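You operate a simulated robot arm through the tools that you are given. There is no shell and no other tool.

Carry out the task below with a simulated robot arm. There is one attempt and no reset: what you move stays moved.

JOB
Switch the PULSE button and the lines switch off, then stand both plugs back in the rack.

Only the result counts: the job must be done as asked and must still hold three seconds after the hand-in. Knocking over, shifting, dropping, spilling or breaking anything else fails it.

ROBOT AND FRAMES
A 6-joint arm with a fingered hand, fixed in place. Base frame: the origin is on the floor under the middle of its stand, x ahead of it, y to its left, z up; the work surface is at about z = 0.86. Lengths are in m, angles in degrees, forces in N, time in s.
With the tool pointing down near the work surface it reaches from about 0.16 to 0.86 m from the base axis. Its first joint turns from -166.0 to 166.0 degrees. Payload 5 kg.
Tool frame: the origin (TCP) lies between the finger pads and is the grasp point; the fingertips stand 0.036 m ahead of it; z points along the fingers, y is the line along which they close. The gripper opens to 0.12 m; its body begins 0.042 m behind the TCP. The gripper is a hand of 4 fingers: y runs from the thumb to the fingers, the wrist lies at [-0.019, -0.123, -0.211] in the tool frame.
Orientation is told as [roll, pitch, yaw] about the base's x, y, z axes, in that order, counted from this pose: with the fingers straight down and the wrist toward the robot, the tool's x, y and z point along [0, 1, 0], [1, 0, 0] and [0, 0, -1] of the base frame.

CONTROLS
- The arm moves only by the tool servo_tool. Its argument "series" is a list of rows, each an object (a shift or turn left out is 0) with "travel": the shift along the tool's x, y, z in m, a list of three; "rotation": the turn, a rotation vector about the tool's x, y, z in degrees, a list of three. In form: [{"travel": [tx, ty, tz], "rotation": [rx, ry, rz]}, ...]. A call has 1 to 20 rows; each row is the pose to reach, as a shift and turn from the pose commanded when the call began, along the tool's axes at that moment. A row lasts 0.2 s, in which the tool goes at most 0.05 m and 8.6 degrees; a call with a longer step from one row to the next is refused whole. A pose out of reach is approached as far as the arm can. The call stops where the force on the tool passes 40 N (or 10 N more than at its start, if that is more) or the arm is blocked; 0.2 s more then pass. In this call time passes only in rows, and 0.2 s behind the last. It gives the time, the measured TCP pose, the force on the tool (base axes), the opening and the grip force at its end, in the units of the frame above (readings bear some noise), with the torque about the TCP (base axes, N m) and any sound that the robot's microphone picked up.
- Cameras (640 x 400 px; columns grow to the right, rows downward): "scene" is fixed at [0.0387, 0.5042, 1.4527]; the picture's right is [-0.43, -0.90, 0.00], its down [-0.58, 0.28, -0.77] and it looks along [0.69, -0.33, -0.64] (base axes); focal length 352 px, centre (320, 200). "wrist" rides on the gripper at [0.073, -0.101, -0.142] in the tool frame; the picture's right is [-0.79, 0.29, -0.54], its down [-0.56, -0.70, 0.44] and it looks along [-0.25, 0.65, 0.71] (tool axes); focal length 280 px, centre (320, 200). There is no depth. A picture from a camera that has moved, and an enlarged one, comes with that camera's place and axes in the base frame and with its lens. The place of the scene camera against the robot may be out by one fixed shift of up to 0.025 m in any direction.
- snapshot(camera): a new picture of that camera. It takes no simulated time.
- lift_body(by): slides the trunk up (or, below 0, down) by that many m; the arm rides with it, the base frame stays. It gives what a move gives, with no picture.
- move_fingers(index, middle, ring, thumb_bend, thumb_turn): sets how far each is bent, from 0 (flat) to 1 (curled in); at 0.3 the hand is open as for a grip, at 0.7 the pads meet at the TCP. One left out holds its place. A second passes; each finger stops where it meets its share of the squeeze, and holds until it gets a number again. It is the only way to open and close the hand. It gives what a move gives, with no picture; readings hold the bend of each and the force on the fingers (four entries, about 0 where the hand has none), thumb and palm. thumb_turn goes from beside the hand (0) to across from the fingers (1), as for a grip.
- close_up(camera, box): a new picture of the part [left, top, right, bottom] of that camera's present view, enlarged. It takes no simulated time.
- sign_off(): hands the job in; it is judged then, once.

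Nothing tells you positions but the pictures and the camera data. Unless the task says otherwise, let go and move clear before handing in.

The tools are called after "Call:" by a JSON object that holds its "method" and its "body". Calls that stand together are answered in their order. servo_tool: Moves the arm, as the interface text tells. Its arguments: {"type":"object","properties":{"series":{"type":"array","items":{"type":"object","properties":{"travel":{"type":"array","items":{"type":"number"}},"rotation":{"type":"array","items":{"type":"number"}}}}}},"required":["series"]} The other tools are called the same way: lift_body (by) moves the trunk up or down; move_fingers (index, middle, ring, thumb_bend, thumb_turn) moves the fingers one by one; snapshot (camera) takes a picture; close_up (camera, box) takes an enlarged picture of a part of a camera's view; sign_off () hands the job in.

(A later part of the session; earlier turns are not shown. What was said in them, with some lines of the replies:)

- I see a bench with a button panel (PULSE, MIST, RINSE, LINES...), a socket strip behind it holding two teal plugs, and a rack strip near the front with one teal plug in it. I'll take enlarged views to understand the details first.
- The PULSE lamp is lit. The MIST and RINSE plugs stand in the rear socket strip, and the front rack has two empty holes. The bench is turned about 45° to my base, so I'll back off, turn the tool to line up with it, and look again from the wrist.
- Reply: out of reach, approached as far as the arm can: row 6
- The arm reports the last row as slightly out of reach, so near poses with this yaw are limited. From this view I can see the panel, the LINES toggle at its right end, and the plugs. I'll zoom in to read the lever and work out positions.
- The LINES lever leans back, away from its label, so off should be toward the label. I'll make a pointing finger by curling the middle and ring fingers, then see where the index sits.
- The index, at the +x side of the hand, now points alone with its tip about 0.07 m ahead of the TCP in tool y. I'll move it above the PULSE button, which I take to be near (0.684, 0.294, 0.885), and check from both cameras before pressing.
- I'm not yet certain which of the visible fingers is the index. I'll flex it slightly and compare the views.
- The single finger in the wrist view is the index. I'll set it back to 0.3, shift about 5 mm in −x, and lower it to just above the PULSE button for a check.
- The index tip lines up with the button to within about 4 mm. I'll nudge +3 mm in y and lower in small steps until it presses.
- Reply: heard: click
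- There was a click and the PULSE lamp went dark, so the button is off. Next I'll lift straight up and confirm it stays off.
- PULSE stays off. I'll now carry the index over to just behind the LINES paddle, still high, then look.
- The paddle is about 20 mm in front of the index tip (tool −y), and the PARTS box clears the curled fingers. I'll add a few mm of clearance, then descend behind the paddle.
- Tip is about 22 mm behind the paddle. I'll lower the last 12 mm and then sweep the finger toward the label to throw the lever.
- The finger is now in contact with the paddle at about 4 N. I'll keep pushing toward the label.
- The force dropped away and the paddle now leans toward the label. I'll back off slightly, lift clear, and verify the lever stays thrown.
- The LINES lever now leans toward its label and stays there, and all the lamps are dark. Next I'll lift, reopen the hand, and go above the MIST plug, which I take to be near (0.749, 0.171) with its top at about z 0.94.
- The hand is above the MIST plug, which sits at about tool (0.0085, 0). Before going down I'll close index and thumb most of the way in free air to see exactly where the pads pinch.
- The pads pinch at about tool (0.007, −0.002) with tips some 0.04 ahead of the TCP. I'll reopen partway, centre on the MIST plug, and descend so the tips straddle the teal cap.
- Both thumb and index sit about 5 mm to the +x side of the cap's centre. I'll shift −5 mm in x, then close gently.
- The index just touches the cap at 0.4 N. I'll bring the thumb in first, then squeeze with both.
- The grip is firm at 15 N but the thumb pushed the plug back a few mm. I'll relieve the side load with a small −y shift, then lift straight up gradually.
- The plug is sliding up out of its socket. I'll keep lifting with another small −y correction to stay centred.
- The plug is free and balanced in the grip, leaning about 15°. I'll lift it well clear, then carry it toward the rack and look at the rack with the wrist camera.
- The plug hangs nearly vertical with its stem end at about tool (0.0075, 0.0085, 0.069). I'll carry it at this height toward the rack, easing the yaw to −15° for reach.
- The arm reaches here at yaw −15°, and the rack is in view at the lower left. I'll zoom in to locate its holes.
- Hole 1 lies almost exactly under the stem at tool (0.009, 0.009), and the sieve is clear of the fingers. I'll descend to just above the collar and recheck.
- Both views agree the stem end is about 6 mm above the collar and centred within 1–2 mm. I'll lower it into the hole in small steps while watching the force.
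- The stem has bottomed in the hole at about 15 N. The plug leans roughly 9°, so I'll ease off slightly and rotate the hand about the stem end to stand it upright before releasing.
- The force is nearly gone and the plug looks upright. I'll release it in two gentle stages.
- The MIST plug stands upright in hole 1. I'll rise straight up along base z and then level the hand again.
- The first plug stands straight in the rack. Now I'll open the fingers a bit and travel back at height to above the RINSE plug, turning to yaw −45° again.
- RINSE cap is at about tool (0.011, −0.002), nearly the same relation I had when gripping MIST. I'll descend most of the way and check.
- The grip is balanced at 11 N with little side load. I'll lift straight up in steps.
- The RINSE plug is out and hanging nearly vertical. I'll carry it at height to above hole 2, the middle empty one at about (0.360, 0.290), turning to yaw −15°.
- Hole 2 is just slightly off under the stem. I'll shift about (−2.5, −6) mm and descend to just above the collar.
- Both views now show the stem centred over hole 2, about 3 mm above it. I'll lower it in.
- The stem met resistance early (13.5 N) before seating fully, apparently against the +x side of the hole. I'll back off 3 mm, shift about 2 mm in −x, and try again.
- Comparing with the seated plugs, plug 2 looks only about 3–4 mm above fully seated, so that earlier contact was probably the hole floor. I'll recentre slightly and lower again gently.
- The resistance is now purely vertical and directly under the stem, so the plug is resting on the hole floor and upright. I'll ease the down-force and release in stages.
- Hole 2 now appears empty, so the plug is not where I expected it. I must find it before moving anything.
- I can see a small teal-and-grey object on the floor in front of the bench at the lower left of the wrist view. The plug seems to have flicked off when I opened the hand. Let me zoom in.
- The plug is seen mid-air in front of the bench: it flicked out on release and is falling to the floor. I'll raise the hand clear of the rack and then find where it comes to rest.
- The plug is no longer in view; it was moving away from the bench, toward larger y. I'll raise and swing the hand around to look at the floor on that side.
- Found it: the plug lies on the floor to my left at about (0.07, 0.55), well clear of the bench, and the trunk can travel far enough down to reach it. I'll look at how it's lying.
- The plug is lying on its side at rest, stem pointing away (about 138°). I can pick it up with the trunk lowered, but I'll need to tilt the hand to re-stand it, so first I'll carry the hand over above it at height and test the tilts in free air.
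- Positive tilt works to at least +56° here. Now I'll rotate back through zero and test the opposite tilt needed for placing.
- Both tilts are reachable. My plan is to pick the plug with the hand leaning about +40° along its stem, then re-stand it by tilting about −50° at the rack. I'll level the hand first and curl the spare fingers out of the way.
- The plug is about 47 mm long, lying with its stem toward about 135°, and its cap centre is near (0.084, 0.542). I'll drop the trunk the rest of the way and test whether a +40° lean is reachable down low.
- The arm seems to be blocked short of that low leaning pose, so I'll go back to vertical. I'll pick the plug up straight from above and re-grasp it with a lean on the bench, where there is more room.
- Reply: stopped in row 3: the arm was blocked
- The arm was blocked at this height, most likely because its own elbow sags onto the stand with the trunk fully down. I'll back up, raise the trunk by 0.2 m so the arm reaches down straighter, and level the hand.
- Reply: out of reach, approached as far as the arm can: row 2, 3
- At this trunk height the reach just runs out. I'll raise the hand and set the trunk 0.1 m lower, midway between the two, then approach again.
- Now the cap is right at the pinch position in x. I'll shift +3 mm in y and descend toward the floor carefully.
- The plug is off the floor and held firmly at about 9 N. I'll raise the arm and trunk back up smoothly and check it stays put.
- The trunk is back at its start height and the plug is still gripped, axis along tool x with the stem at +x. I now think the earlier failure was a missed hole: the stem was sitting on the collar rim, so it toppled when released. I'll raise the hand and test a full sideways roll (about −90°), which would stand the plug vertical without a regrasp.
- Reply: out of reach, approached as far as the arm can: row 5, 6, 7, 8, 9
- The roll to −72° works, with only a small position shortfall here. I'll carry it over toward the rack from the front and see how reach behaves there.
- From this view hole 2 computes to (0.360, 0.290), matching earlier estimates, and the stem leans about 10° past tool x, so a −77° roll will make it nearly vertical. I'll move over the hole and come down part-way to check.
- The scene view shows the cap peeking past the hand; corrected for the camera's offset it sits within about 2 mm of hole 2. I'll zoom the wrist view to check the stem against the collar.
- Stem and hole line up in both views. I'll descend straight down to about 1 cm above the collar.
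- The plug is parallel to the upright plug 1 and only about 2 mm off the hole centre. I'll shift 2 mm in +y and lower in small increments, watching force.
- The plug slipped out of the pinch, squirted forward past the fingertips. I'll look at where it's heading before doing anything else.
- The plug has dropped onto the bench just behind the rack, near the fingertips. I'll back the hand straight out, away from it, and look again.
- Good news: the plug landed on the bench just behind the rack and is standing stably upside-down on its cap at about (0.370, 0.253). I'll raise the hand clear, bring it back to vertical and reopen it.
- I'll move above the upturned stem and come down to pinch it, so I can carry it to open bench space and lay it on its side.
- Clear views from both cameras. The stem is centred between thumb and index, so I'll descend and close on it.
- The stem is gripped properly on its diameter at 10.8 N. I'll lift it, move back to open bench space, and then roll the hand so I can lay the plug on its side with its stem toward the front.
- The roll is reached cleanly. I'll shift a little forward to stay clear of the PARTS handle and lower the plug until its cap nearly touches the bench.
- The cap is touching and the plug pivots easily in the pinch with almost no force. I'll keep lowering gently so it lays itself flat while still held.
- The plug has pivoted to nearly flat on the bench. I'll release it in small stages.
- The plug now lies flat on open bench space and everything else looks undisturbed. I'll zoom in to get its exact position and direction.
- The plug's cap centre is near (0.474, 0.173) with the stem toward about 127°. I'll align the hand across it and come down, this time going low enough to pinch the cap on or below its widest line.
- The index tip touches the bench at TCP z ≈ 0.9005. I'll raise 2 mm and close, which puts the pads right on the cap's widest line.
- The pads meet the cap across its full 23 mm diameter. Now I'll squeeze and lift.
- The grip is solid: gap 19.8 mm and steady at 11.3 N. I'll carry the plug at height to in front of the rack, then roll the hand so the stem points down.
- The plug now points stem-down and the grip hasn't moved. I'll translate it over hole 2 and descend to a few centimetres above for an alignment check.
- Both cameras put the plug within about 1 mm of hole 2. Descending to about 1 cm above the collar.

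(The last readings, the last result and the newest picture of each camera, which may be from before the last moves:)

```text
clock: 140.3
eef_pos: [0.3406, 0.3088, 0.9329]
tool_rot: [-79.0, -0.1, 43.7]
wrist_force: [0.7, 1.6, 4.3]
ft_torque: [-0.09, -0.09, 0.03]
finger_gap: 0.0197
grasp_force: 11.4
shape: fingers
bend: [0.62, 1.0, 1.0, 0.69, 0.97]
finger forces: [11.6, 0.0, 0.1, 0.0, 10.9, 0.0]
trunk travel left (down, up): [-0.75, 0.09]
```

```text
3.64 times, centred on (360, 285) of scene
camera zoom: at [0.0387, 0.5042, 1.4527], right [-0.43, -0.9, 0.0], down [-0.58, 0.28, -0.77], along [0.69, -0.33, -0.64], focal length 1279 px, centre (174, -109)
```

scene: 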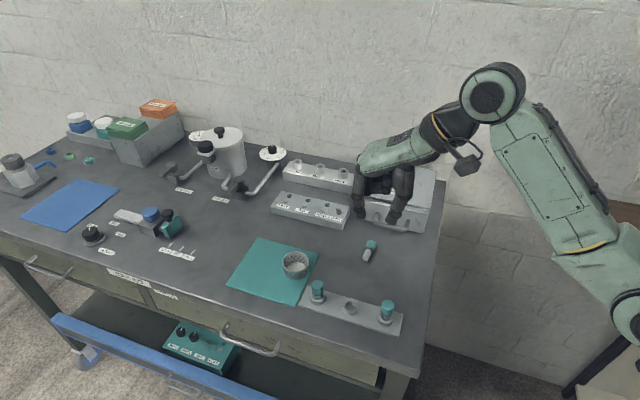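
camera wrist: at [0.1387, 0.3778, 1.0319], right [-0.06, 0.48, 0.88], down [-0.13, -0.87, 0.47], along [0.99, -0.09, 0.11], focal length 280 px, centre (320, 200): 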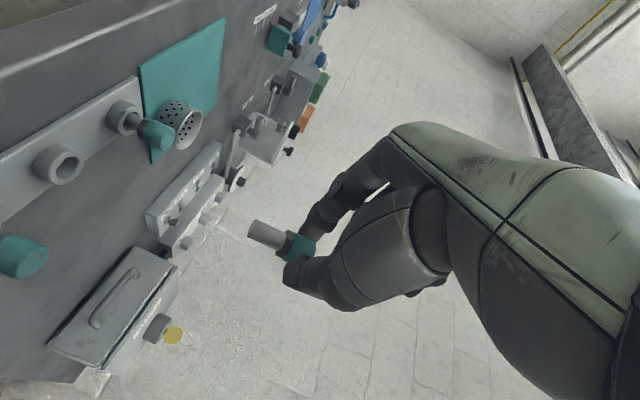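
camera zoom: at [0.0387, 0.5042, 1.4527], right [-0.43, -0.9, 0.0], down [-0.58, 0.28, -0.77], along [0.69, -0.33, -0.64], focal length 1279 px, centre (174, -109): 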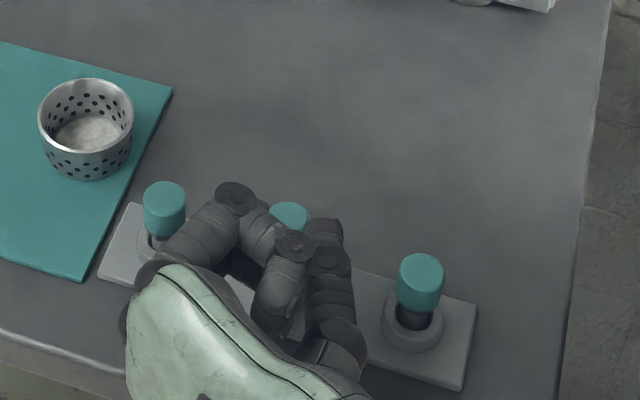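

The stem is touching the collar rim (4 N at the rim's height), so it's off by a few mm in some direction. I'll press very slightly more to read the contact direction from the torque.

Call:
{"method": "servo_tool", "body": {"series": [{"travel": [0.001, 0, 0.0002]}]}}

Call:
{"method": "servo_tool", "body": {"series": [{"travel": [0.0, 0, 0.0]}]}}

```text
clock: 140.7
eef_pos: [0.3404, 0.3105, 0.9317]
tool_rot: [-79.1, -0.1, 43.7]
wrist_force: [2.6, 1.0, 7.1]
ft_torque: [-0.07, -0.21, 0.07]
finger_gap: 0.0196
grasp_force: 10.5
shape: fingers
bend: [0.62, 1.0, 1.0, 0.69, 0.98]
finger forces: [12.3, 0.0, 0.0, 0.1, 10.5, 0.0]
trunk travel left (down, up): [-0.75, 0.09]
```

```text
clock: 141.1
eef_pos: [0.3411, 0.3094, 0.932]
tool_rot: [-79.1, 0.0, 43.7]
wrist_force: [3.1, 1.9, 7.9]
ft_torque: [-0.09, -0.24, 0.09]
finger_gap: 0.0196
grasp_force: 11.3
shape: fingers
bend: [0.62, 1.0, 1.0, 0.69, 0.98]
finger forces: [12.4, 0.0, 0.1, 0.0, 10.2, 0.1]
trunk travel left (down, up): [-0.75, 0.09]
```

The torque says the rim is under the stem's −x side, and it's being nudged toward +x,+y. I'll lift 2 mm, shift 3 mm that way, and try again.

Call:
{"method": "servo_tool", "body": {"series": [{"travel": [-0.0025, 0, -0.0005]}, {"travel": [-0.0028, 0.0029, 0.0008]}, {"travel": [0.0002, 0.0029, 0.0014]}]}}

Call:
{"method": "servo_tool", "body": {"series": [{"travel": [0.002, 0, 0.0004]}]}}

```text
clock: 141.9
eef_pos: [0.3455, 0.3101, 0.9299]
tool_rot: [-79.1, -0.1, 43.7]
wrist_force: [2.4, -0.1, 5.0]
ft_torque: [-0.06, -0.18, 0.03]
finger_gap: 0.0199
grasp_force: 11.3
shape: fingers
bend: [0.62, 1.0, 1.0, 0.69, 0.98]
finger forces: [11.7, 0.1, 0.0, 0.0, 11.3, 0.0]
trunk travel left (down, up): [-0.75, 0.09]
```

```text
clock: 142.3
eef_pos: [0.3456, 0.3106, 0.9292]
tool_rot: [-79.2, -0.1, 43.7]
wrist_force: [4.7, -0.1, 9.8]
ft_torque: [-0.14, -0.27, 0.07]
finger_gap: 0.0196
grasp_force: 11.0
shape: fingers
bend: [0.62, 1.0, 1.0, 0.69, 0.99]
finger forces: [12.0, 0.0, 0.0, 0.0, 10.5, 0.0]
trunk travel left (down, up): [-0.75, 0.09]
```

The contact is now against the front (+x̂) and −ŷ edges of the hole, with the stem a few mm into it. I'll ease up, shift 3 mm toward the back and 2 mm in +ŷ, and lower again.

Call:
{"method": "servo_tool", "body": {"series": [{"travel": [-0.003, 0, -0.0006]}, {"travel": [-0.0036, 0.002, 0.0023]}, {"travel": [-0.0006, 0.002, 0.0029]}]}}

Call:
{"method": "servo_tool", "body": {"series": [{"travel": [0.002, 0, 0.0004]}]}}

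Call:
{"method": "close_up", "body": {"camera": "wrist", "box": [170, 160, 310, 280]}}

Call:
{"method": "close_up", "body": {"camera": "scene", "box": [300, 230, 420, 340]}}

```text
clock: 143.1
eef_pos: [0.3485, 0.3096, 0.9274]
tool_rot: [-79.1, 0.0, 43.7]
wrist_force: [3.9, 1.1, 8.4]
ft_torque: [-0.08, -0.21, 0.08]
finger_gap: 0.0197
grasp_force: 11.0
shape: fingers
bend: [0.62, 1.0, 1.0, 0.69, 0.99]
finger forces: [11.9, 0.1, 0.0, 0.1, 10.9, 0.0]
trunk travel left (down, up): [-0.75, 0.09]
```

```text
clock: 143.5
eef_pos: [0.3477, 0.3088, 0.9263]
tool_rot: [-79.3, -0.1, 43.7]
wrist_force: [4.7, 1.0, 10.9]
ft_torque: [-0.12, -0.32, 0.07]
finger_gap: 0.0196
grasp_force: 10.7
shape: fingers
bend: [0.61, 1.0, 1.0, 0.69, 0.99]
finger forces: [11.6, 0.1, 0.1, 0.0, 10.2, 0.1]
trunk travel left (down, up): [-0.75, 0.09]
```

```text
3.33 times, centred on (240, 220) of wrist
camera zoom: at [0.168, 0.3505, 0.883], right [-0.06, 0.47, 0.88], down [-0.13, -0.88, 0.46], along [0.99, -0.09, 0.11], focal length 935 px, centre (587, 133)
```

zoom: 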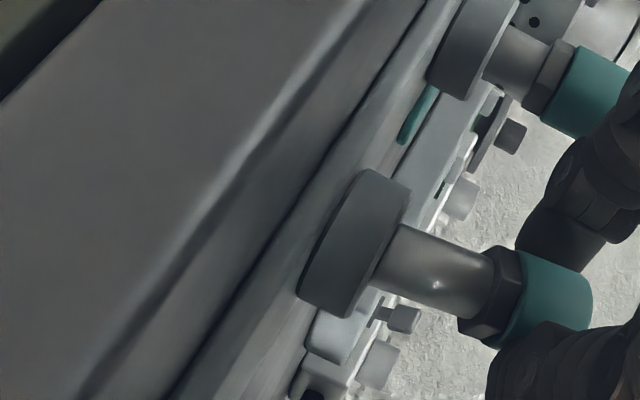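

```text
3.64 times, centred on (360, 285) of scene
camera zoom: at [0.0387, 0.5042, 1.4527], right [-0.43, -0.9, 0.0], down [-0.58, 0.28, -0.77], along [0.69, -0.33, -0.64], focal length 1279 px, centre (174, -109)
```

zoom: 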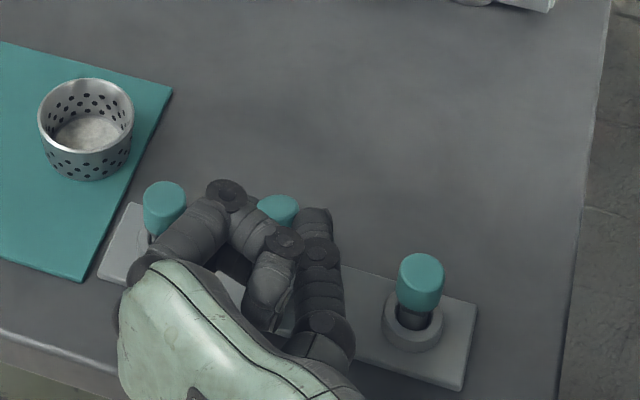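

The torque and views show the plug is leaning about 6–8° sideways (along ŷ) in my grip. I'll lift a few mm and rotate the hand about the stem end to straighten it before continuing.

Call:
{"method": "servo_tool", "body": {"series": [{"travel": [-0.006, 0, -0.0012]}, {"travel": [-0.006, -0.0029, -0.0012], "rotation": [-0.55, 0, 3]}, {"travel": [-0.006, -0.0057, -0.0012], "rotation": [-1.1, 0, 5.9]}]}}

Call:
{"method": "close_up", "body": {"camera": "wrist", "box": [170, 160, 310, 280]}}

Call:
{"method": "close_up", "body": {"camera": "scene", "box": [300, 230, 420, 340]}}

```text
clock: 144.3
eef_pos: [0.3432, 0.305, 0.9316]
tool_rot: [-78.9, -5.9, 43.8]
wrist_force: [-0.3, -0.4, 0.2]
ft_torque: [0.0, -0.02, 0.0]
finger_gap: 0.02
grasp_force: 11.4
shape: fingers
bend: [0.62, 1.0, 1.0, 0.69, 0.97]
finger forces: [11.1, 0.0, 0.1, 0.0, 11.2, 0.0]
trunk travel left (down, up): [-0.75, 0.09]
```

```text
3.33 times, centred on (240, 220) of wrist
camera zoom: at [0.1675, 0.3492, 0.8778], right [-0.12, 0.41, 0.9], down [-0.16, -0.91, 0.39], along [0.98, -0.1, 0.18], focal length 935 px, centre (587, 133)
```

zoom: 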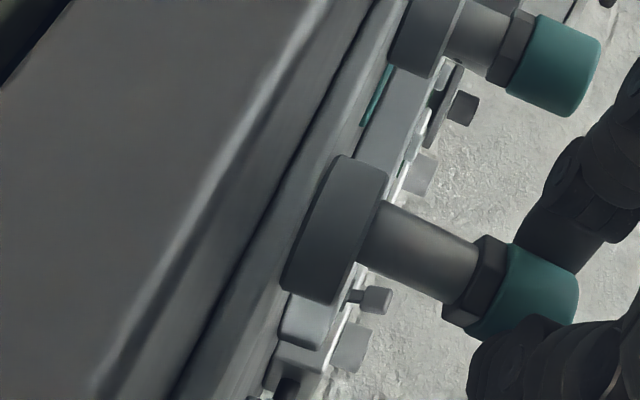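

```text
3.64 times, centred on (360, 285) of scene
camera zoom: at [0.0387, 0.5042, 1.4527], right [-0.43, -0.9, 0.0], down [-0.58, 0.28, -0.77], along [0.69, -0.33, -0.64], focal length 1279 px, centre (174, -109)
```

zoom: 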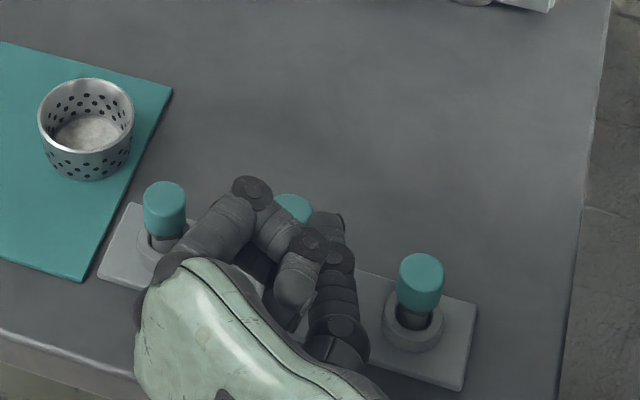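

Call:
{"method": "servo_tool", "body": {"series": [{"travel": [0, -0.002, 0]}, {"travel": [0.002, -0.0022, 0.0004]}]}}

Call:
{"method": "servo_tool", "body": {"series": [{"travel": [0.002, -0.0002, 0.0004]}]}}

Call:
{"method": "close_up", "body": {"camera": "wrist", "box": [170, 160, 310, 280]}}

```text
clock: 144.9
eef_pos: [0.3429, 0.304, 0.9298]
tool_rot: [-79.0, -6.1, 43.7]
wrist_force: [0.9, -0.1, -1.2]
ft_torque: [-0.02, 0.02, -0.03]
finger_gap: 0.0195
grasp_force: 11.2
shape: fingers
bend: [0.62, 1.0, 1.0, 0.69, 0.97]
finger forces: [11.1, 0.1, 0.1, 0.0, 11.2, 0.0]
trunk travel left (down, up): [-0.75, 0.09]
```

```text
clock: 145.3
eef_pos: [0.3418, 0.3022, 0.9275]
tool_rot: [-79.1, -6.1, 43.7]
wrist_force: [0.9, 0.5, 1.0]
ft_torque: [-0.01, 0.01, 0.0]
finger_gap: 0.0198
grasp_force: 11.6
shape: fingers
bend: [0.62, 1.0, 1.0, 0.69, 0.97]
finger forces: [11.1, 0.1, 0.0, 0.1, 11.1, 0.0]
trunk travel left (down, up): [-0.75, 0.09]
```

```text
3.33 times, centred on (240, 220) of wrist
camera zoom: at [0.1665, 0.3482, 0.8745], right [-0.12, 0.41, 0.9], down [-0.17, -0.91, 0.39], along [0.98, -0.1, 0.18], focal length 935 px, centre (587, 133)
```

zoom: 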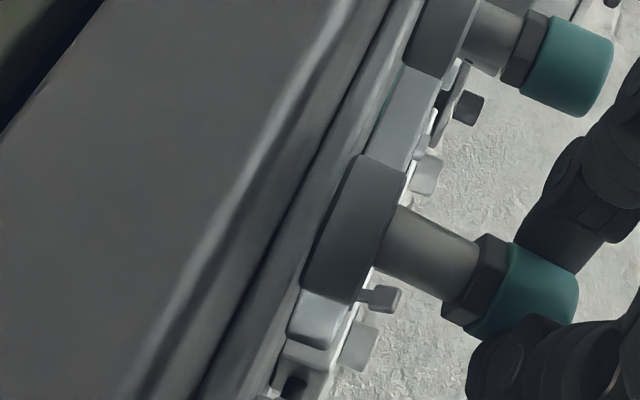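

No force and the stem is now passing below the collar's rim, so it's entering the hole. Continuing down in 2 mm steps.

Call:
{"method": "servo_tool", "body": {"series": [{"travel": [0.002, -0.0002, 0.0004]}]}}

Call:
{"method": "servo_tool", "body": {"series": [{"travel": [0.002, -0.0002, 0.0004]}]}}

Call:
{"method": "servo_tool", "body": {"series": [{"travel": [0.002, -0.0002, 0.0004]}]}}

Call:
{"method": "close_up", "body": {"camera": "wrist", "box": [170, 160, 310, 280]}}

Call:
{"method": "close_up", "body": {"camera": "scene", "box": [300, 230, 420, 340]}}

```text
clock: 145.7
eef_pos: [0.3425, 0.3042, 0.9256]
tool_rot: [-79.2, -6.0, 43.6]
wrist_force: [-1.1, -0.8, 0.0]
ft_torque: [0.01, 0.03, -0.02]
finger_gap: 0.0195
grasp_force: 10.9
shape: fingers
bend: [0.62, 1.0, 1.0, 0.69, 0.97]
finger forces: [11.1, 0.1, 0.0, 0.0, 11.0, 0.0]
trunk travel left (down, up): [-0.75, 0.09]
```

```text
clock: 146.1
eef_pos: [0.343, 0.304, 0.9218]
tool_rot: [-79.1, -6.1, 43.8]
wrist_force: [0.1, -0.8, -0.4]
ft_torque: [-0.02, 0.02, 0.01]
finger_gap: 0.0197
grasp_force: 11.3
shape: fingers
bend: [0.62, 1.0, 1.0, 0.69, 0.97]
finger forces: [11.1, 0.0, 0.0, 0.0, 11.2, 0.1]
trunk travel left (down, up): [-0.75, 0.09]
```

```text
clock: 146.5
eef_pos: [0.3434, 0.3038, 0.9217]
tool_rot: [-79.0, -6.0, 43.7]
wrist_force: [0.6, -0.6, -0.4]
ft_torque: [0.01, 0.01, -0.01]
finger_gap: 0.0196
grasp_force: 11.3
shape: fingers
bend: [0.62, 1.0, 1.0, 0.69, 0.97]
finger forces: [11.0, 0.0, 0.0, 0.0, 11.3, 0.0]
trunk travel left (down, up): [-0.75, 0.09]
```

```text
3.33 times, centred on (240, 220) of wrist
camera zoom: at [0.1667, 0.3487, 0.8684], right [-0.12, 0.41, 0.9], down [-0.17, -0.91, 0.39], along [0.98, -0.1, 0.18], focal length 935 px, centre (587, 133)
```

zoom: 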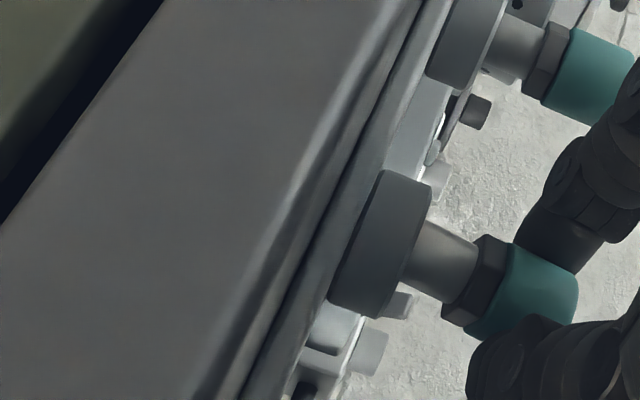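

```text
3.64 times, centred on (360, 285) of scene
camera zoom: at [0.0387, 0.5042, 1.4527], right [-0.43, -0.9, 0.0], down [-0.58, 0.28, -0.77], along [0.69, -0.33, -0.64], focal length 1279 px, centre (174, -109)
```

zoom: 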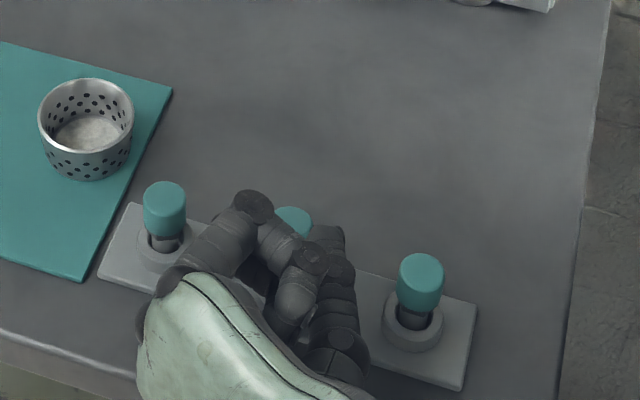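

The stem is clearly going into the collar with zero force. A few more millimetres to the floor of the hole.

Call:
{"method": "servo_tool", "body": {"series": [{"travel": [0.002, -0.0002, 0.0004]}]}}

Call:
{"method": "servo_tool", "body": {"series": [{"travel": [0.002, -0.0002, 0.0004]}]}}

Call:
{"method": "servo_tool", "body": {"series": [{"travel": [0.0015, -0.0002, 0.0003]}]}}

Call:
{"method": "close_up", "body": {"camera": "wrist", "box": [170, 160, 310, 280]}}

Call:
{"method": "close_up", "body": {"camera": "scene", "box": [300, 230, 420, 340]}}

```text
clock: 146.9
eef_pos: [0.3424, 0.3036, 0.9202]
tool_rot: [-79.0, -6.2, 43.7]
wrist_force: [0.9, 0.1, 5.8]
ft_torque: [-0.03, -0.16, 0.04]
finger_gap: 0.0194
grasp_force: 11.2
shape: fingers
bend: [0.62, 1.0, 1.0, 0.69, 0.98]
finger forces: [11.6, 0.0, 0.1, 0.0, 11.1, 0.1]
trunk travel left (down, up): [-0.75, 0.09]
```

```text
clock: 147.3
eef_pos: [0.341, 0.3038, 0.9189]
tool_rot: [-79.1, -6.1, 43.6]
wrist_force: [0.6, 1.1, 12.8]
ft_torque: [-0.14, -0.33, 0.08]
finger_gap: 0.0196
grasp_force: 11.5
shape: fingers
bend: [0.61, 1.0, 1.0, 0.69, 0.98]
finger forces: [12.1, 0.1, 0.0, 0.1, 10.8, 0.0]
trunk travel left (down, up): [-0.75, 0.09]
```

```text
clock: 147.7
eef_pos: [0.3431, 0.3042, 0.9166]
tool_rot: [-79.1, -6.1, 43.8]
wrist_force: [1.0, 1.6, 14.7]
ft_torque: [-0.18, -0.38, 0.01]
finger_gap: 0.0195
grasp_force: 11.7
shape: fingers
bend: [0.61, 1.0, 1.0, 0.69, 0.99]
finger forces: [12.2, 0.0, 0.0, 0.0, 11.2, 0.0]
trunk travel left (down, up): [-0.75, 0.09]
```

```text
3.33 times, centred on (240, 220) of wrist
camera zoom: at [0.1663, 0.3489, 0.8629], right [-0.12, 0.41, 0.9], down [-0.17, -0.91, 0.39], along [0.98, -0.1, 0.18], focal length 935 px, centre (587, 133)
```

zoom: 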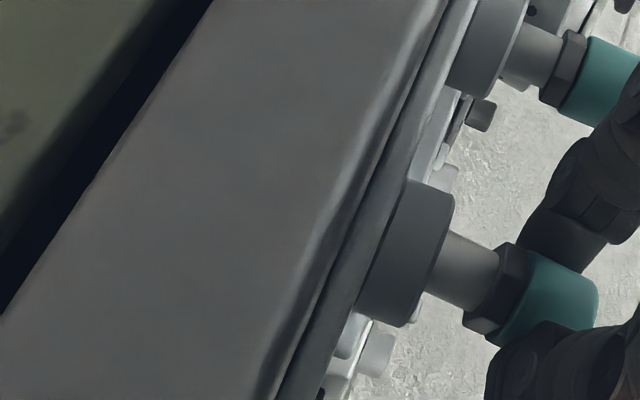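

```text
3.64 times, centred on (360, 285) of scene
camera zoom: at [0.0387, 0.5042, 1.4527], right [-0.43, -0.9, 0.0], down [-0.58, 0.28, -0.77], along [0.69, -0.33, -0.64], focal length 1279 px, centre (174, -109)
```

zoom: 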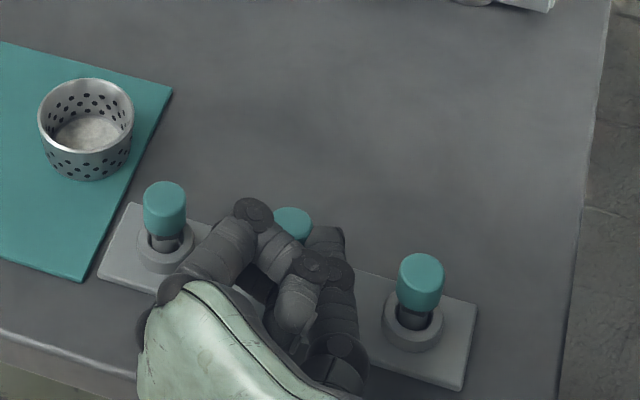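

The stem has bottomed out at the same depth as plug 1. The cap seems to lean a little toward the back, so I'll ease the down-force and swing the cap upright by moving the hand a few mm toward the front, letting it pivot in the pinch.

Call:
{"method": "servo_tool", "body": {"series": [{"travel": [-0.002, 0.0002, -0.0004]}, {"travel": [-0.0014, 0.0002, -0.0034]}, {"travel": [-0.0008, 0.0002, -0.0063]}]}}

Call:
{"method": "close_up", "body": {"camera": "wrist", "box": [170, 160, 310, 280]}}

Call:
{"method": "close_up", "body": {"camera": "scene", "box": [300, 230, 420, 340]}}

```text
clock: 148.5
eef_pos: [0.3387, 0.3069, 0.9175]
tool_rot: [-79.0, -6.0, 43.6]
wrist_force: [0.0, -0.4, 5.9]
ft_torque: [-0.11, -0.19, -0.03]
finger_gap: 0.0198
grasp_force: 11.4
shape: fingers
bend: [0.62, 1.0, 1.0, 0.69, 0.99]
finger forces: [11.7, 0.0, 0.0, 0.1, 11.4, 0.0]
trunk travel left (down, up): [-0.75, 0.09]
```

```text
3.33 times, centred on (240, 220) of wrist
camera zoom: at [0.1632, 0.3524, 0.8644], right [-0.12, 0.41, 0.9], down [-0.17, -0.91, 0.39], along [0.98, -0.1, 0.18], focal length 935 px, centre (587, 133)
```

zoom: 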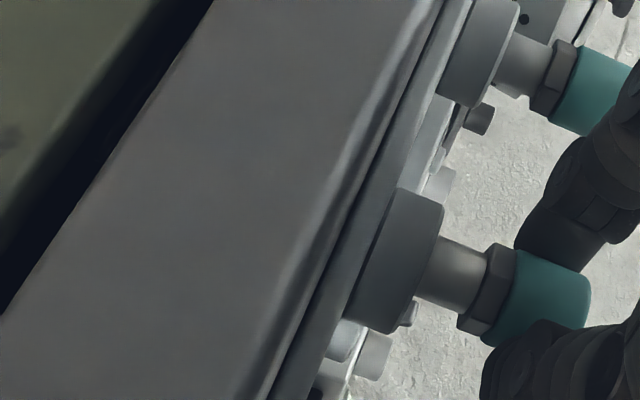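

```text
3.64 times, centred on (360, 285) of scene
camera zoom: at [0.0387, 0.5042, 1.4527], right [-0.43, -0.9, 0.0], down [-0.58, 0.28, -0.77], along [0.69, -0.33, -0.64], focal length 1279 px, centre (174, -109)
```

zoom: 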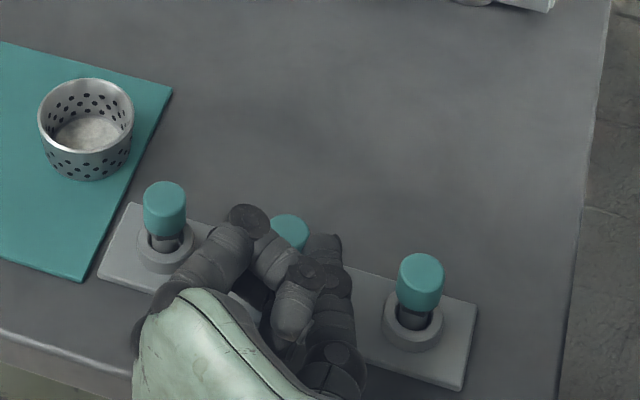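

The cap is now within about 4 mm of upright, well inside its self-righting range. I'll ease off the last of the down-force and release in small steps.

Call:
{"method": "servo_tool", "body": {"series": [{"travel": [-0.0012, -0.0008, -0.0016]}]}}

Call:
{"method": "move_fingers", "body": {"index": 0.7, "thumb_bend": 0.71}}

Call:
{"method": "move_fingers", "body": {"index": 0.64, "thumb_bend": 0.685}}

Call:
{"method": "close_up", "body": {"camera": "wrist", "box": [170, 160, 310, 280]}}

Call:
{"method": "close_up", "body": {"camera": "scene", "box": [300, 230, 420, 340]}}

```text
clock: 148.9
eef_pos: [0.3374, 0.3079, 0.9176]
tool_rot: [-79.1, -6.0, 43.6]
wrist_force: [1.7, -0.9, 0.6]
ft_torque: [-0.11, -0.09, -0.04]
finger_gap: 0.0196
grasp_force: 11.3
shape: fingers
bend: [0.62, 1.0, 1.0, 0.69, 0.98]
finger forces: [11.4, 0.0, 0.0, 0.0, 11.3, 0.1]
trunk travel left (down, up): [-0.75, 0.09]
```

```text
clock: 149.9
eef_pos: [0.3368, 0.3078, 0.9188]
tool_rot: [-79.0, -6.0, 43.8]
wrist_force: [0.4, -1.4, -0.4]
ft_torque: [-0.04, 0.0, -0.04]
finger_gap: 0.0206
grasp_force: 6.6
shape: fingers
bend: [0.63, 1.0, 1.0, 0.67, 0.98]
finger forces: [6.1, 0.0, 0.0, 0.1, 6.4, 0.1]
trunk travel left (down, up): [-0.75, 0.09]
```

```text
clock: 150.9
eef_pos: [0.3378, 0.3074, 0.9189]
tool_rot: [-79.0, -5.9, 43.7]
wrist_force: [0.0, -0.7, -0.7]
ft_torque: [0.02, 0.02, -0.03]
finger_gap: 0.0222
grasp_force: 2.2
shape: fingers
bend: [0.63, 1.0, 1.0, 0.66, 0.98]
finger forces: [1.8, 0.0, 0.1, 0.1, 2.2, 0.1]
trunk travel left (down, up): [-0.75, 0.09]
```

```text
3.33 times, centred on (240, 220) of wrist
camera zoom: at [0.1611, 0.3531, 0.8657], right [-0.12, 0.41, 0.9], down [-0.17, -0.91, 0.39], along [0.98, -0.1, 0.18], focal length 935 px, centre (587, 133)
```

zoom: 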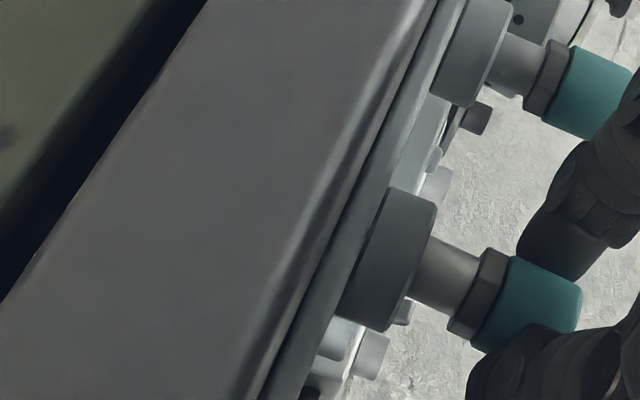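

```text
3.64 times, centred on (360, 285) of scene
camera zoom: at [0.0387, 0.5042, 1.4527], right [-0.43, -0.9, 0.0], down [-0.58, 0.28, -0.77], along [0.69, -0.33, -0.64], focal length 1279 px, centre (174, -109)
```

zoom: 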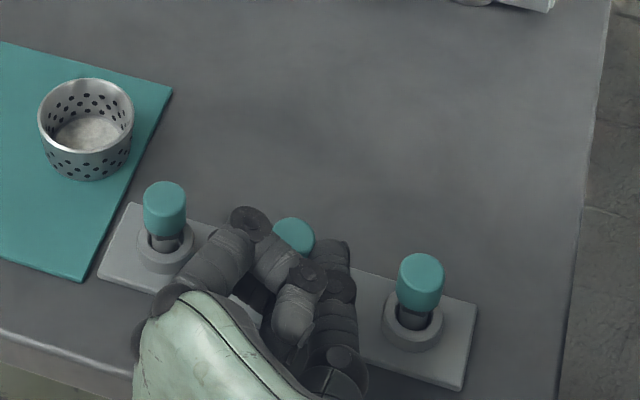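

Cap is now exactly centred over its hole (as seen by the scene camera). Opening the rest of the way gradually.

Call:
{"method": "move_fingers", "body": {"index": 0.61, "thumb_bend": 0.645}}

Call:
{"method": "close_up", "body": {"camera": "scene", "box": [300, 230, 420, 340]}}

Call:
{"method": "close_up", "body": {"camera": "wrist", "box": [170, 160, 310, 280]}}

```text
clock: 151.9
eef_pos: [0.3371, 0.309, 0.9197]
tool_rot: [-79.0, -6.0, 43.6]
wrist_force: [0.2, 0.5, 0.7]
ft_torque: [0.03, 0.0, 0.01]
finger_gap: 0.0266
grasp_force: 0.0
shape: fingers
bend: [0.61, 1.0, 1.0, 0.64, 0.98]
finger forces: [0.0, 0.0, 0.0, 0.0, 0.1, 0.1]
trunk travel left (down, up): [-0.75, 0.09]
```

```text
3.64 times, centred on (360, 285) of scene
camera zoom: at [0.0387, 0.5042, 1.4527], right [-0.43, -0.9, 0.0], down [-0.58, 0.28, -0.77], along [0.69, -0.33, -0.64], focal length 1279 px, centre (174, -109)
```

zoom: 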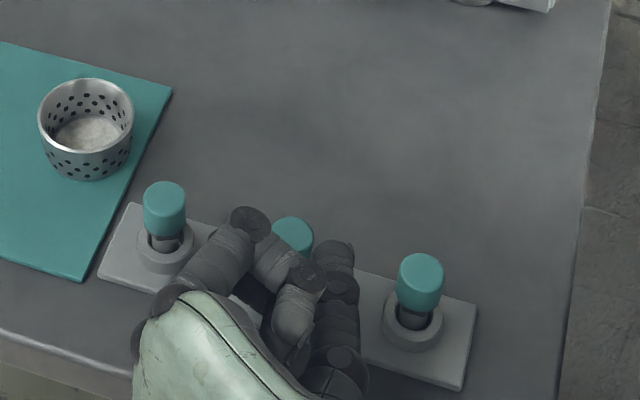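

```text
3.33 times, centred on (240, 220) of wrist
camera zoom: at [0.1611, 0.3532, 0.8657], right [-0.12, 0.41, 0.9], down [-0.17, -0.91, 0.39], along [0.98, -0.1, 0.18], focal length 935 px, centre (587, 133)
```

zoom: 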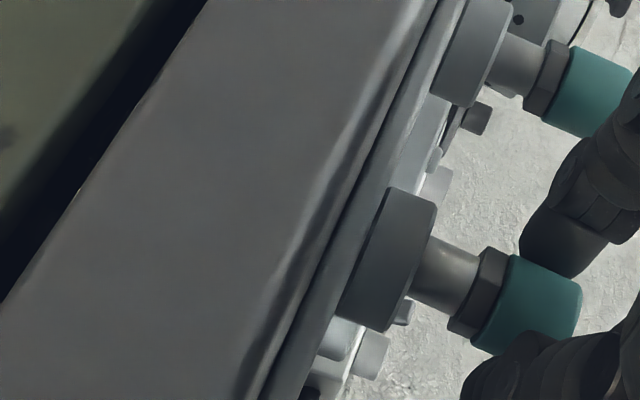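

The plug stands on its own in hole 2. I'll open a bit more for clearance before backing straight out.

Call:
{"method": "move_fingers", "body": {"index": 0.56, "thumb_bend": 0.6}}

Call:
{"method": "close_up", "body": {"camera": "wrist", "box": [200, 160, 340, 280]}}

Call:
{"method": "close_up", "body": {"camera": "scene", "box": [320, 245, 390, 320]}}

```text
clock: 152.9
eef_pos: [0.3375, 0.3079, 0.919]
tool_rot: [-79.0, -6.0, 43.7]
wrist_force: [0.0, -0.3, -0.5]
ft_torque: [-0.01, -0.01, 0.01]
finger_gap: 0.0399
grasp_force: 0.1
shape: fingers
bend: [0.56, 1.0, 1.0, 0.6, 0.98]
finger forces: [0.0, 0.0, 0.0, 0.0, 0.0, 0.0]
trunk travel left (down, up): [-0.75, 0.09]
```

```text
3.33 times, centred on (270, 220) of wrist
camera zoom: at [0.1611, 0.3532, 0.8657], right [-0.12, 0.41, 0.9], down [-0.17, -0.91, 0.39], along [0.98, -0.1, 0.18], focal length 935 px, centre (487, 133)
```

zoom: 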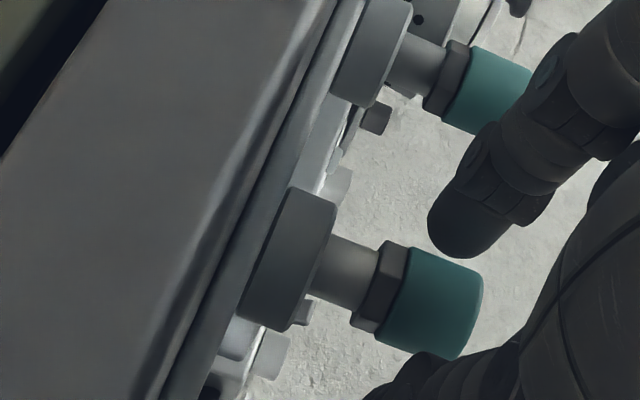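

```text
5.33 times, centred on (355, 282) of scene
camera zoom: at [0.0387, 0.5042, 1.4527], right [-0.43, -0.9, 0.0], down [-0.58, 0.28, -0.77], along [0.69, -0.33, -0.64], focal length 1876 px, centre (133, -240)
```

zoom: 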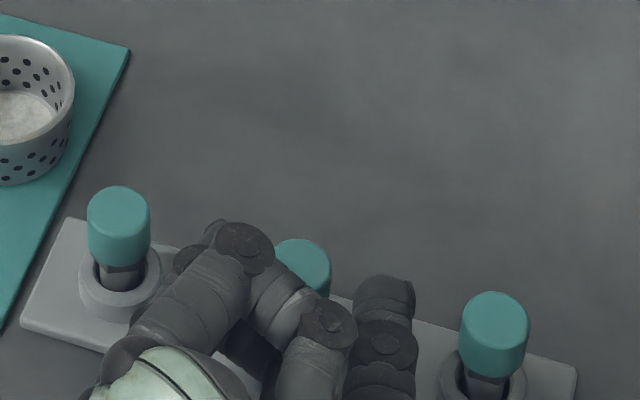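

Call:
{"method": "move_fingers", "body": {"index": 0.53, "thumb_bend": 0.58}}

Call:
{"method": "servo_tool", "body": {"series": [{"travel": [-0.006, 0.0006, -0.0012]}, {"travel": [-0.0146, 0.0015, -0.0029]}]}}

Call:
{"method": "close_up", "body": {"camera": "wrist", "box": [180, 150, 340, 290]}}

Call:
{"method": "close_up", "body": {"camera": "scene", "box": [310, 235, 400, 330]}}

```text
clock: 153.9
eef_pos: [0.3368, 0.3076, 0.9191]
tool_rot: [-79.0, -6.0, 43.7]
wrist_force: [0.6, 0.3, 0.2]
ft_torque: [0.0, 0.0, -0.01]
finger_gap: 0.0488
grasp_force: 0.0
shape: fingers
bend: [0.53, 1.0, 1.0, 0.57, 0.98]
finger forces: [0.1, 0.1, 0.1, 0.0, 0.1, 0.1]
trunk travel left (down, up): [-0.75, 0.09]
```

```text
clock: 154.5
eef_pos: [0.337, 0.3081, 0.9339]
tool_rot: [-79.1, -5.9, 43.7]
wrist_force: [0.6, 0.0, 0.2]
ft_torque: [-0.01, 0.01, 0.02]
finger_gap: 0.049
grasp_force: 0.1
shape: fingers
bend: [0.53, 1.0, 1.0, 0.57, 0.98]
finger forces: [0.0, 0.1, 0.0, 0.1, 0.0, 0.1]
trunk travel left (down, up): [-0.75, 0.09]
```

```text
2.86 times, centred on (260, 220) of wrist
camera zoom: at [0.161, 0.3524, 0.8805], right [-0.12, 0.41, 0.9], down [-0.17, -0.91, 0.39], along [0.98, -0.1, 0.18], focal length 801 px, centre (491, 143)
```

zoom: 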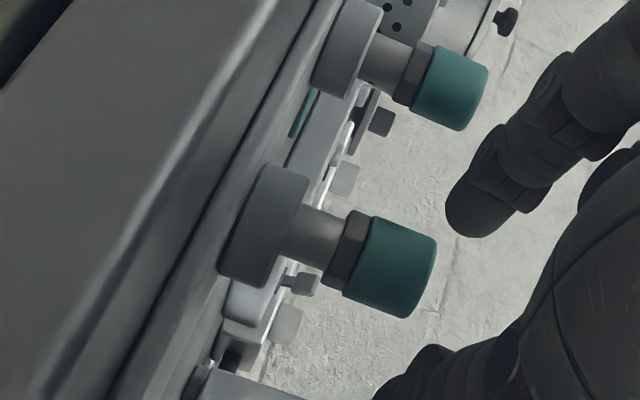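

```text
4.21 times, centred on (355, 282) of scene
camera zoom: at [0.0387, 0.5042, 1.4527], right [-0.43, -0.9, 0.0], down [-0.58, 0.28, -0.77], along [0.69, -0.33, -0.64], focal length 1481 px, centre (173, -147)
```

zoom: 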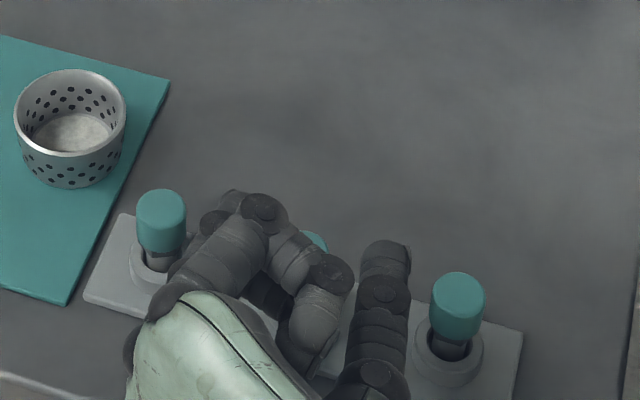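

Both plugs stay standing as the hand lifts away. I'll continue straight up well clear of the rack.

Call:
{"method": "servo_tool", "body": {"series": [{"travel": [-0.0195, 0.002, -0.0038]}, {"travel": [-0.0488, 0.0051, -0.0096]}, {"travel": [-0.0878, 0.0093, -0.0172]}, {"travel": [-0.1269, 0.0134, -0.0249]}]}}

Call:
{"method": "servo_tool", "body": {"series": [{"rotation": [0, 8, 0]}, {"rotation": [0, 16, 0]}, {"rotation": [0, 24, 0]}, {"rotation": [0, 32, 0]}, {"rotation": [0, 40, 0]}, {"rotation": [0, 48, 0]}, {"rotation": [0, 56, 0]}, {"rotation": [0, 64, 0]}, {"rotation": [0, 72, 0]}, {"rotation": [0, 79, 0]}]}}

Call:
{"method": "snapshot", "body": {"camera": "wrist"}}

Call:
{"method": "snapshot", "body": {"camera": "scene"}}

```text
clock: 155.5
eef_pos: [0.3381, 0.3111, 1.0638]
tool_rot: [-79.0, -6.0, 43.7]
wrist_force: [0.4, 0.0, -0.3]
ft_torque: [-0.01, 0.0, 0.0]
finger_gap: 0.0486
grasp_force: 0.1
shape: fingers
bend: [0.53, 1.0, 1.0, 0.57, 0.98]
finger forces: [0.0, 0.1, 0.1, 0.1, 0.1, 0.0]
trunk travel left (down, up): [-0.75, 0.09]
```

```text
clock: 157.7
eef_pos: [0.3363, 0.3071, 1.0627]
tool_rot: [0.1, -6.1, 43.7]
wrist_force: [-0.6, 0.0, -0.3]
ft_torque: [-0.01, -0.01, -0.02]
finger_gap: 0.0489
grasp_force: 0.0
shape: fingers
bend: [0.53, 1.0, 1.0, 0.57, 0.98]
finger forces: [0.1, 0.0, 0.0, 0.0, 0.0, 0.1]
trunk travel left (down, up): [-0.75, 0.09]
```

```text
taken
camera wrist: at [0.2026, 0.2807, 1.1959], right [0.71, -0.41, 0.57], down [-0.08, -0.85, -0.51], along [0.7, 0.32, -0.64], focal length 280 px, centre (320, 200)
```

wrist: 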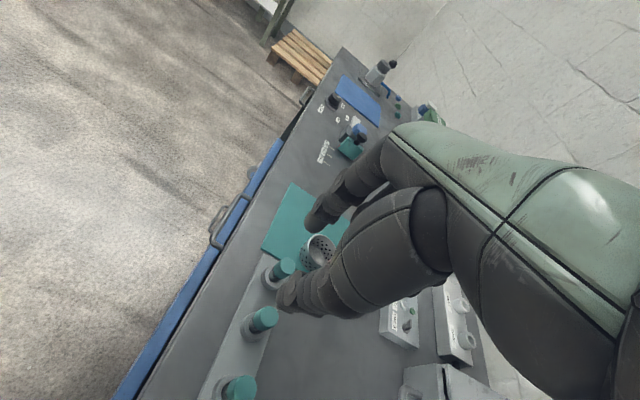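

```text
taken
```

scene: 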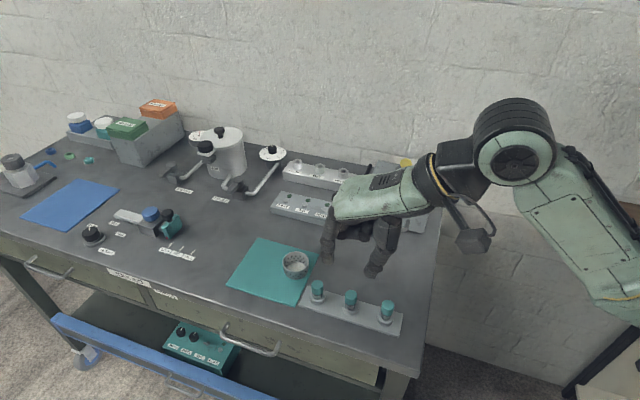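

All three plugs now stand in the rack. I'll zoom in to verify each is seated and upright, and confirm the panel state.

Call:
{"method": "close_up", "body": {"camera": "scene", "box": [295, 270, 410, 345]}}

Call:
{"method": "servo_tool", "body": {"series": [{"travel": [0.03, -0.03, -0.02], "rotation": [2, 0, 0]}, {"travel": [0.06, -0.06, -0.04], "rotation": [4, 0, 0]}, {"travel": [0.09, -0.09, -0.06], "rotation": [6, 0, 0]}]}}

Call:
{"method": "close_up", "body": {"camera": "scene", "box": [255, 150, 455, 250]}}

Call:
{"method": "snapshot", "body": {"camera": "scene"}}

```text
5.33 times, centred on (352, 308) of scene
camera zoom: at [0.0387, 0.5042, 1.4527], right [-0.43, -0.9, 0.0], down [-0.58, 0.28, -0.77], along [0.69, -0.33, -0.64], focal length 1876 px, centre (147, -373)
```

zoom: 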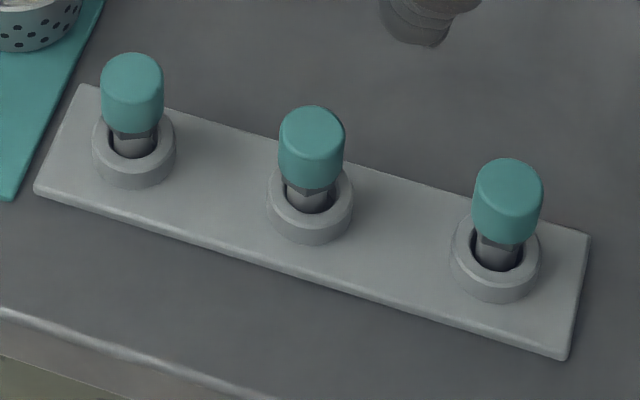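

```text
clock: 158.5
eef_pos: [0.21, 0.3397, 1.0949]
tool_rot: [-0.2, 0.1, 43.6]
wrist_force: [0.2, 0.5, -1.2]
ft_torque: [0.01, -0.01, 0.01]
finger_gap: 0.0492
grasp_force: 0.1
shape: fingers
bend: [0.53, 1.0, 1.0, 0.57, 0.98]
finger forces: [0.1, 0.1, 0.0, 0.1, 0.0, 0.1]
out of reach, approached as far as the arm can: row 2, 3
trunk travel left (down, up): [-0.75, 0.09]
```

```text
3.20 times, centred on (355, 200) of scene
camera zoom: at [0.0387, 0.5042, 1.4527], right [-0.43, -0.9, 0.0], down [-0.58, 0.28, -0.77], along [0.69, -0.33, -0.64], focal length 1126 px, centre (208, 200)
```

zoom: 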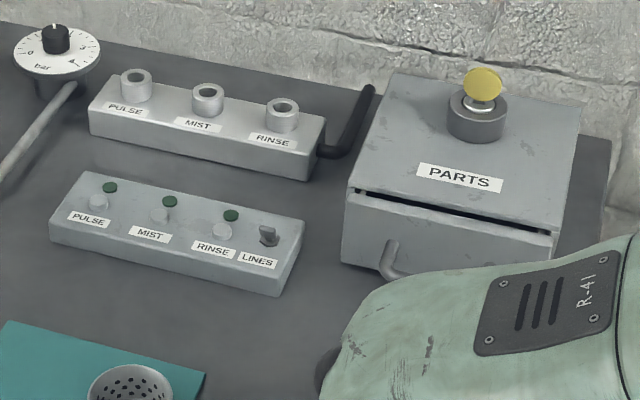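

```text
taken
```

scene: 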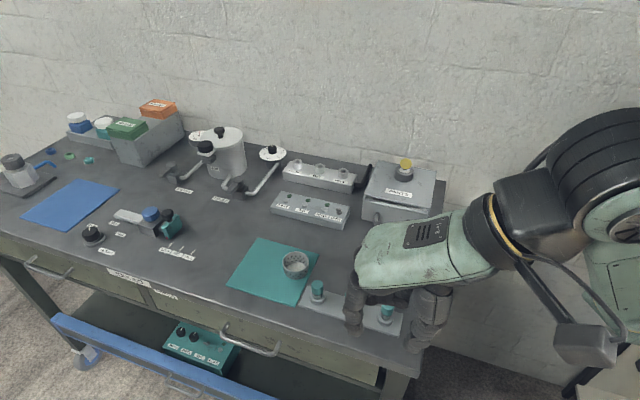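

The rack holds all three plugs upright, the PULSE lamp is dark and the LINES lever leans toward its label. I'll move the hand fully clear and compare the scene with the start to be sure nothing else moved.

Call:
{"method": "servo_tool", "body": {"series": [{"travel": [0.0, 0.0, -0.04]}, {"travel": [0.02, 0.04, -0.06]}, {"travel": [0.035, 0.08, -0.07]}, {"travel": [0.045, 0.12, -0.07]}, {"travel": [0.054, 0.16, -0.07]}]}}

Call:
{"method": "snapshot", "body": {"camera": "scene"}}

Call:
{"method": "close_up", "body": {"camera": "scene", "box": [220, 230, 420, 355]}}

Call:
{"method": "close_up", "body": {"camera": "scene", "box": [250, 140, 450, 265]}}

```text
clock: 159.7
eef_pos: [0.2913, 0.4902, 1.1646]
tool_rot: [-0.1, 0.2, 43.8]
wrist_force: [-0.3, 0.2, 0.3]
ft_torque: [0.0, 0.02, 0.0]
finger_gap: 0.0493
grasp_force: 0.1
shape: fingers
bend: [0.53, 1.0, 1.0, 0.57, 0.98]
finger forces: [0.0, 0.1, 0.1, 0.0, 0.0, 0.1]
out of reach, approached as far as the arm can: row 1, 2, 3
trunk travel left (down, up): [-0.75, 0.09]
```

```text
taken
```

scene: 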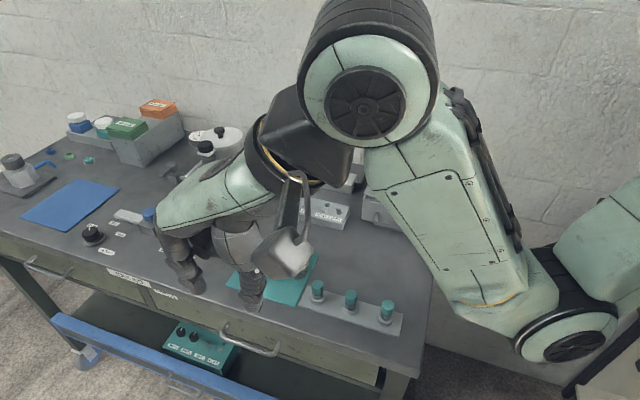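

```text
3.20 times, centred on (320, 292) of scene
camera zoom: at [0.0387, 0.5042, 1.4527], right [-0.43, -0.9, 0.0], down [-0.58, 0.28, -0.77], along [0.69, -0.33, -0.64], focal length 1126 px, centre (320, -96)
```

zoom: 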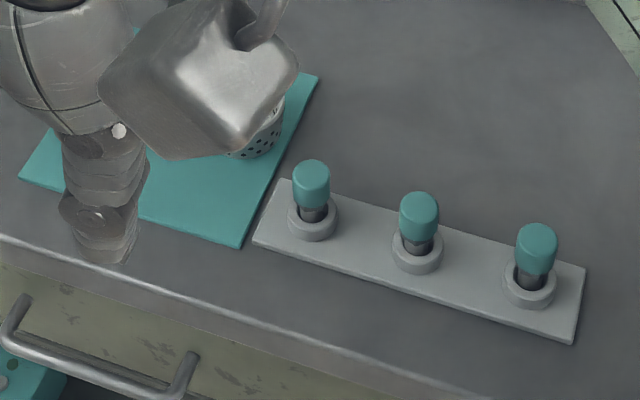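

```text
3.20 times, centred on (350, 202) of scene
camera zoom: at [0.0387, 0.5042, 1.4527], right [-0.43, -0.9, 0.0], down [-0.58, 0.28, -0.77], along [0.69, -0.33, -0.64], focal length 1126 px, centre (224, 192)
```

zoom: 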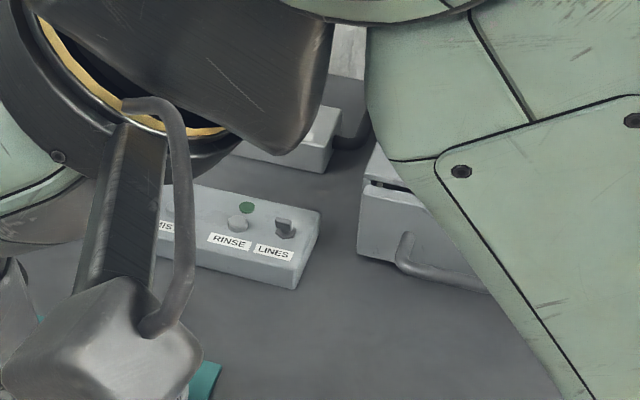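

The rack is exactly where it started, all three plugs stand upright in it, the PULSE lamp is dark and the LINES lever stays thrown. The hand is empty and well clear, so I'm handing the job in.

Call:
{"method": "sign_off", "body": {}}

```text
The job is handed in.
```

The PULSE button is off, the LINES switch has been flipped to what I take to be off, and both plugs stand upright in the rack. I've handed the job in.

- **PULSE:** I pressed the button once. It clicked and its lamp went dark, and it was still dark when I last had a clear view of it.
- **LINES:** I flipped the lever from leaning back to leaning toward its label, and it has stayed there. Nothing on the panel marks which way is off and it has no lamp, so I'm assuming that is the off position.
- **Plugs:** The MIST plug is in hole 1 and the RINSE plug in hole 2, next to the plug already in hole 3. All three look seated to the same depth.

**RINSE plug dropped:** I released it when it wasn't properly in the hole, and it fell to the floor in front of the bench. I picked it up, then lost grip of it once more over the bench before seating it on the next try. Whether that drop counts as a failure is for the judge.

In the final camera view the rack is exactly where it started, and I saw no sign that anything else had moved.
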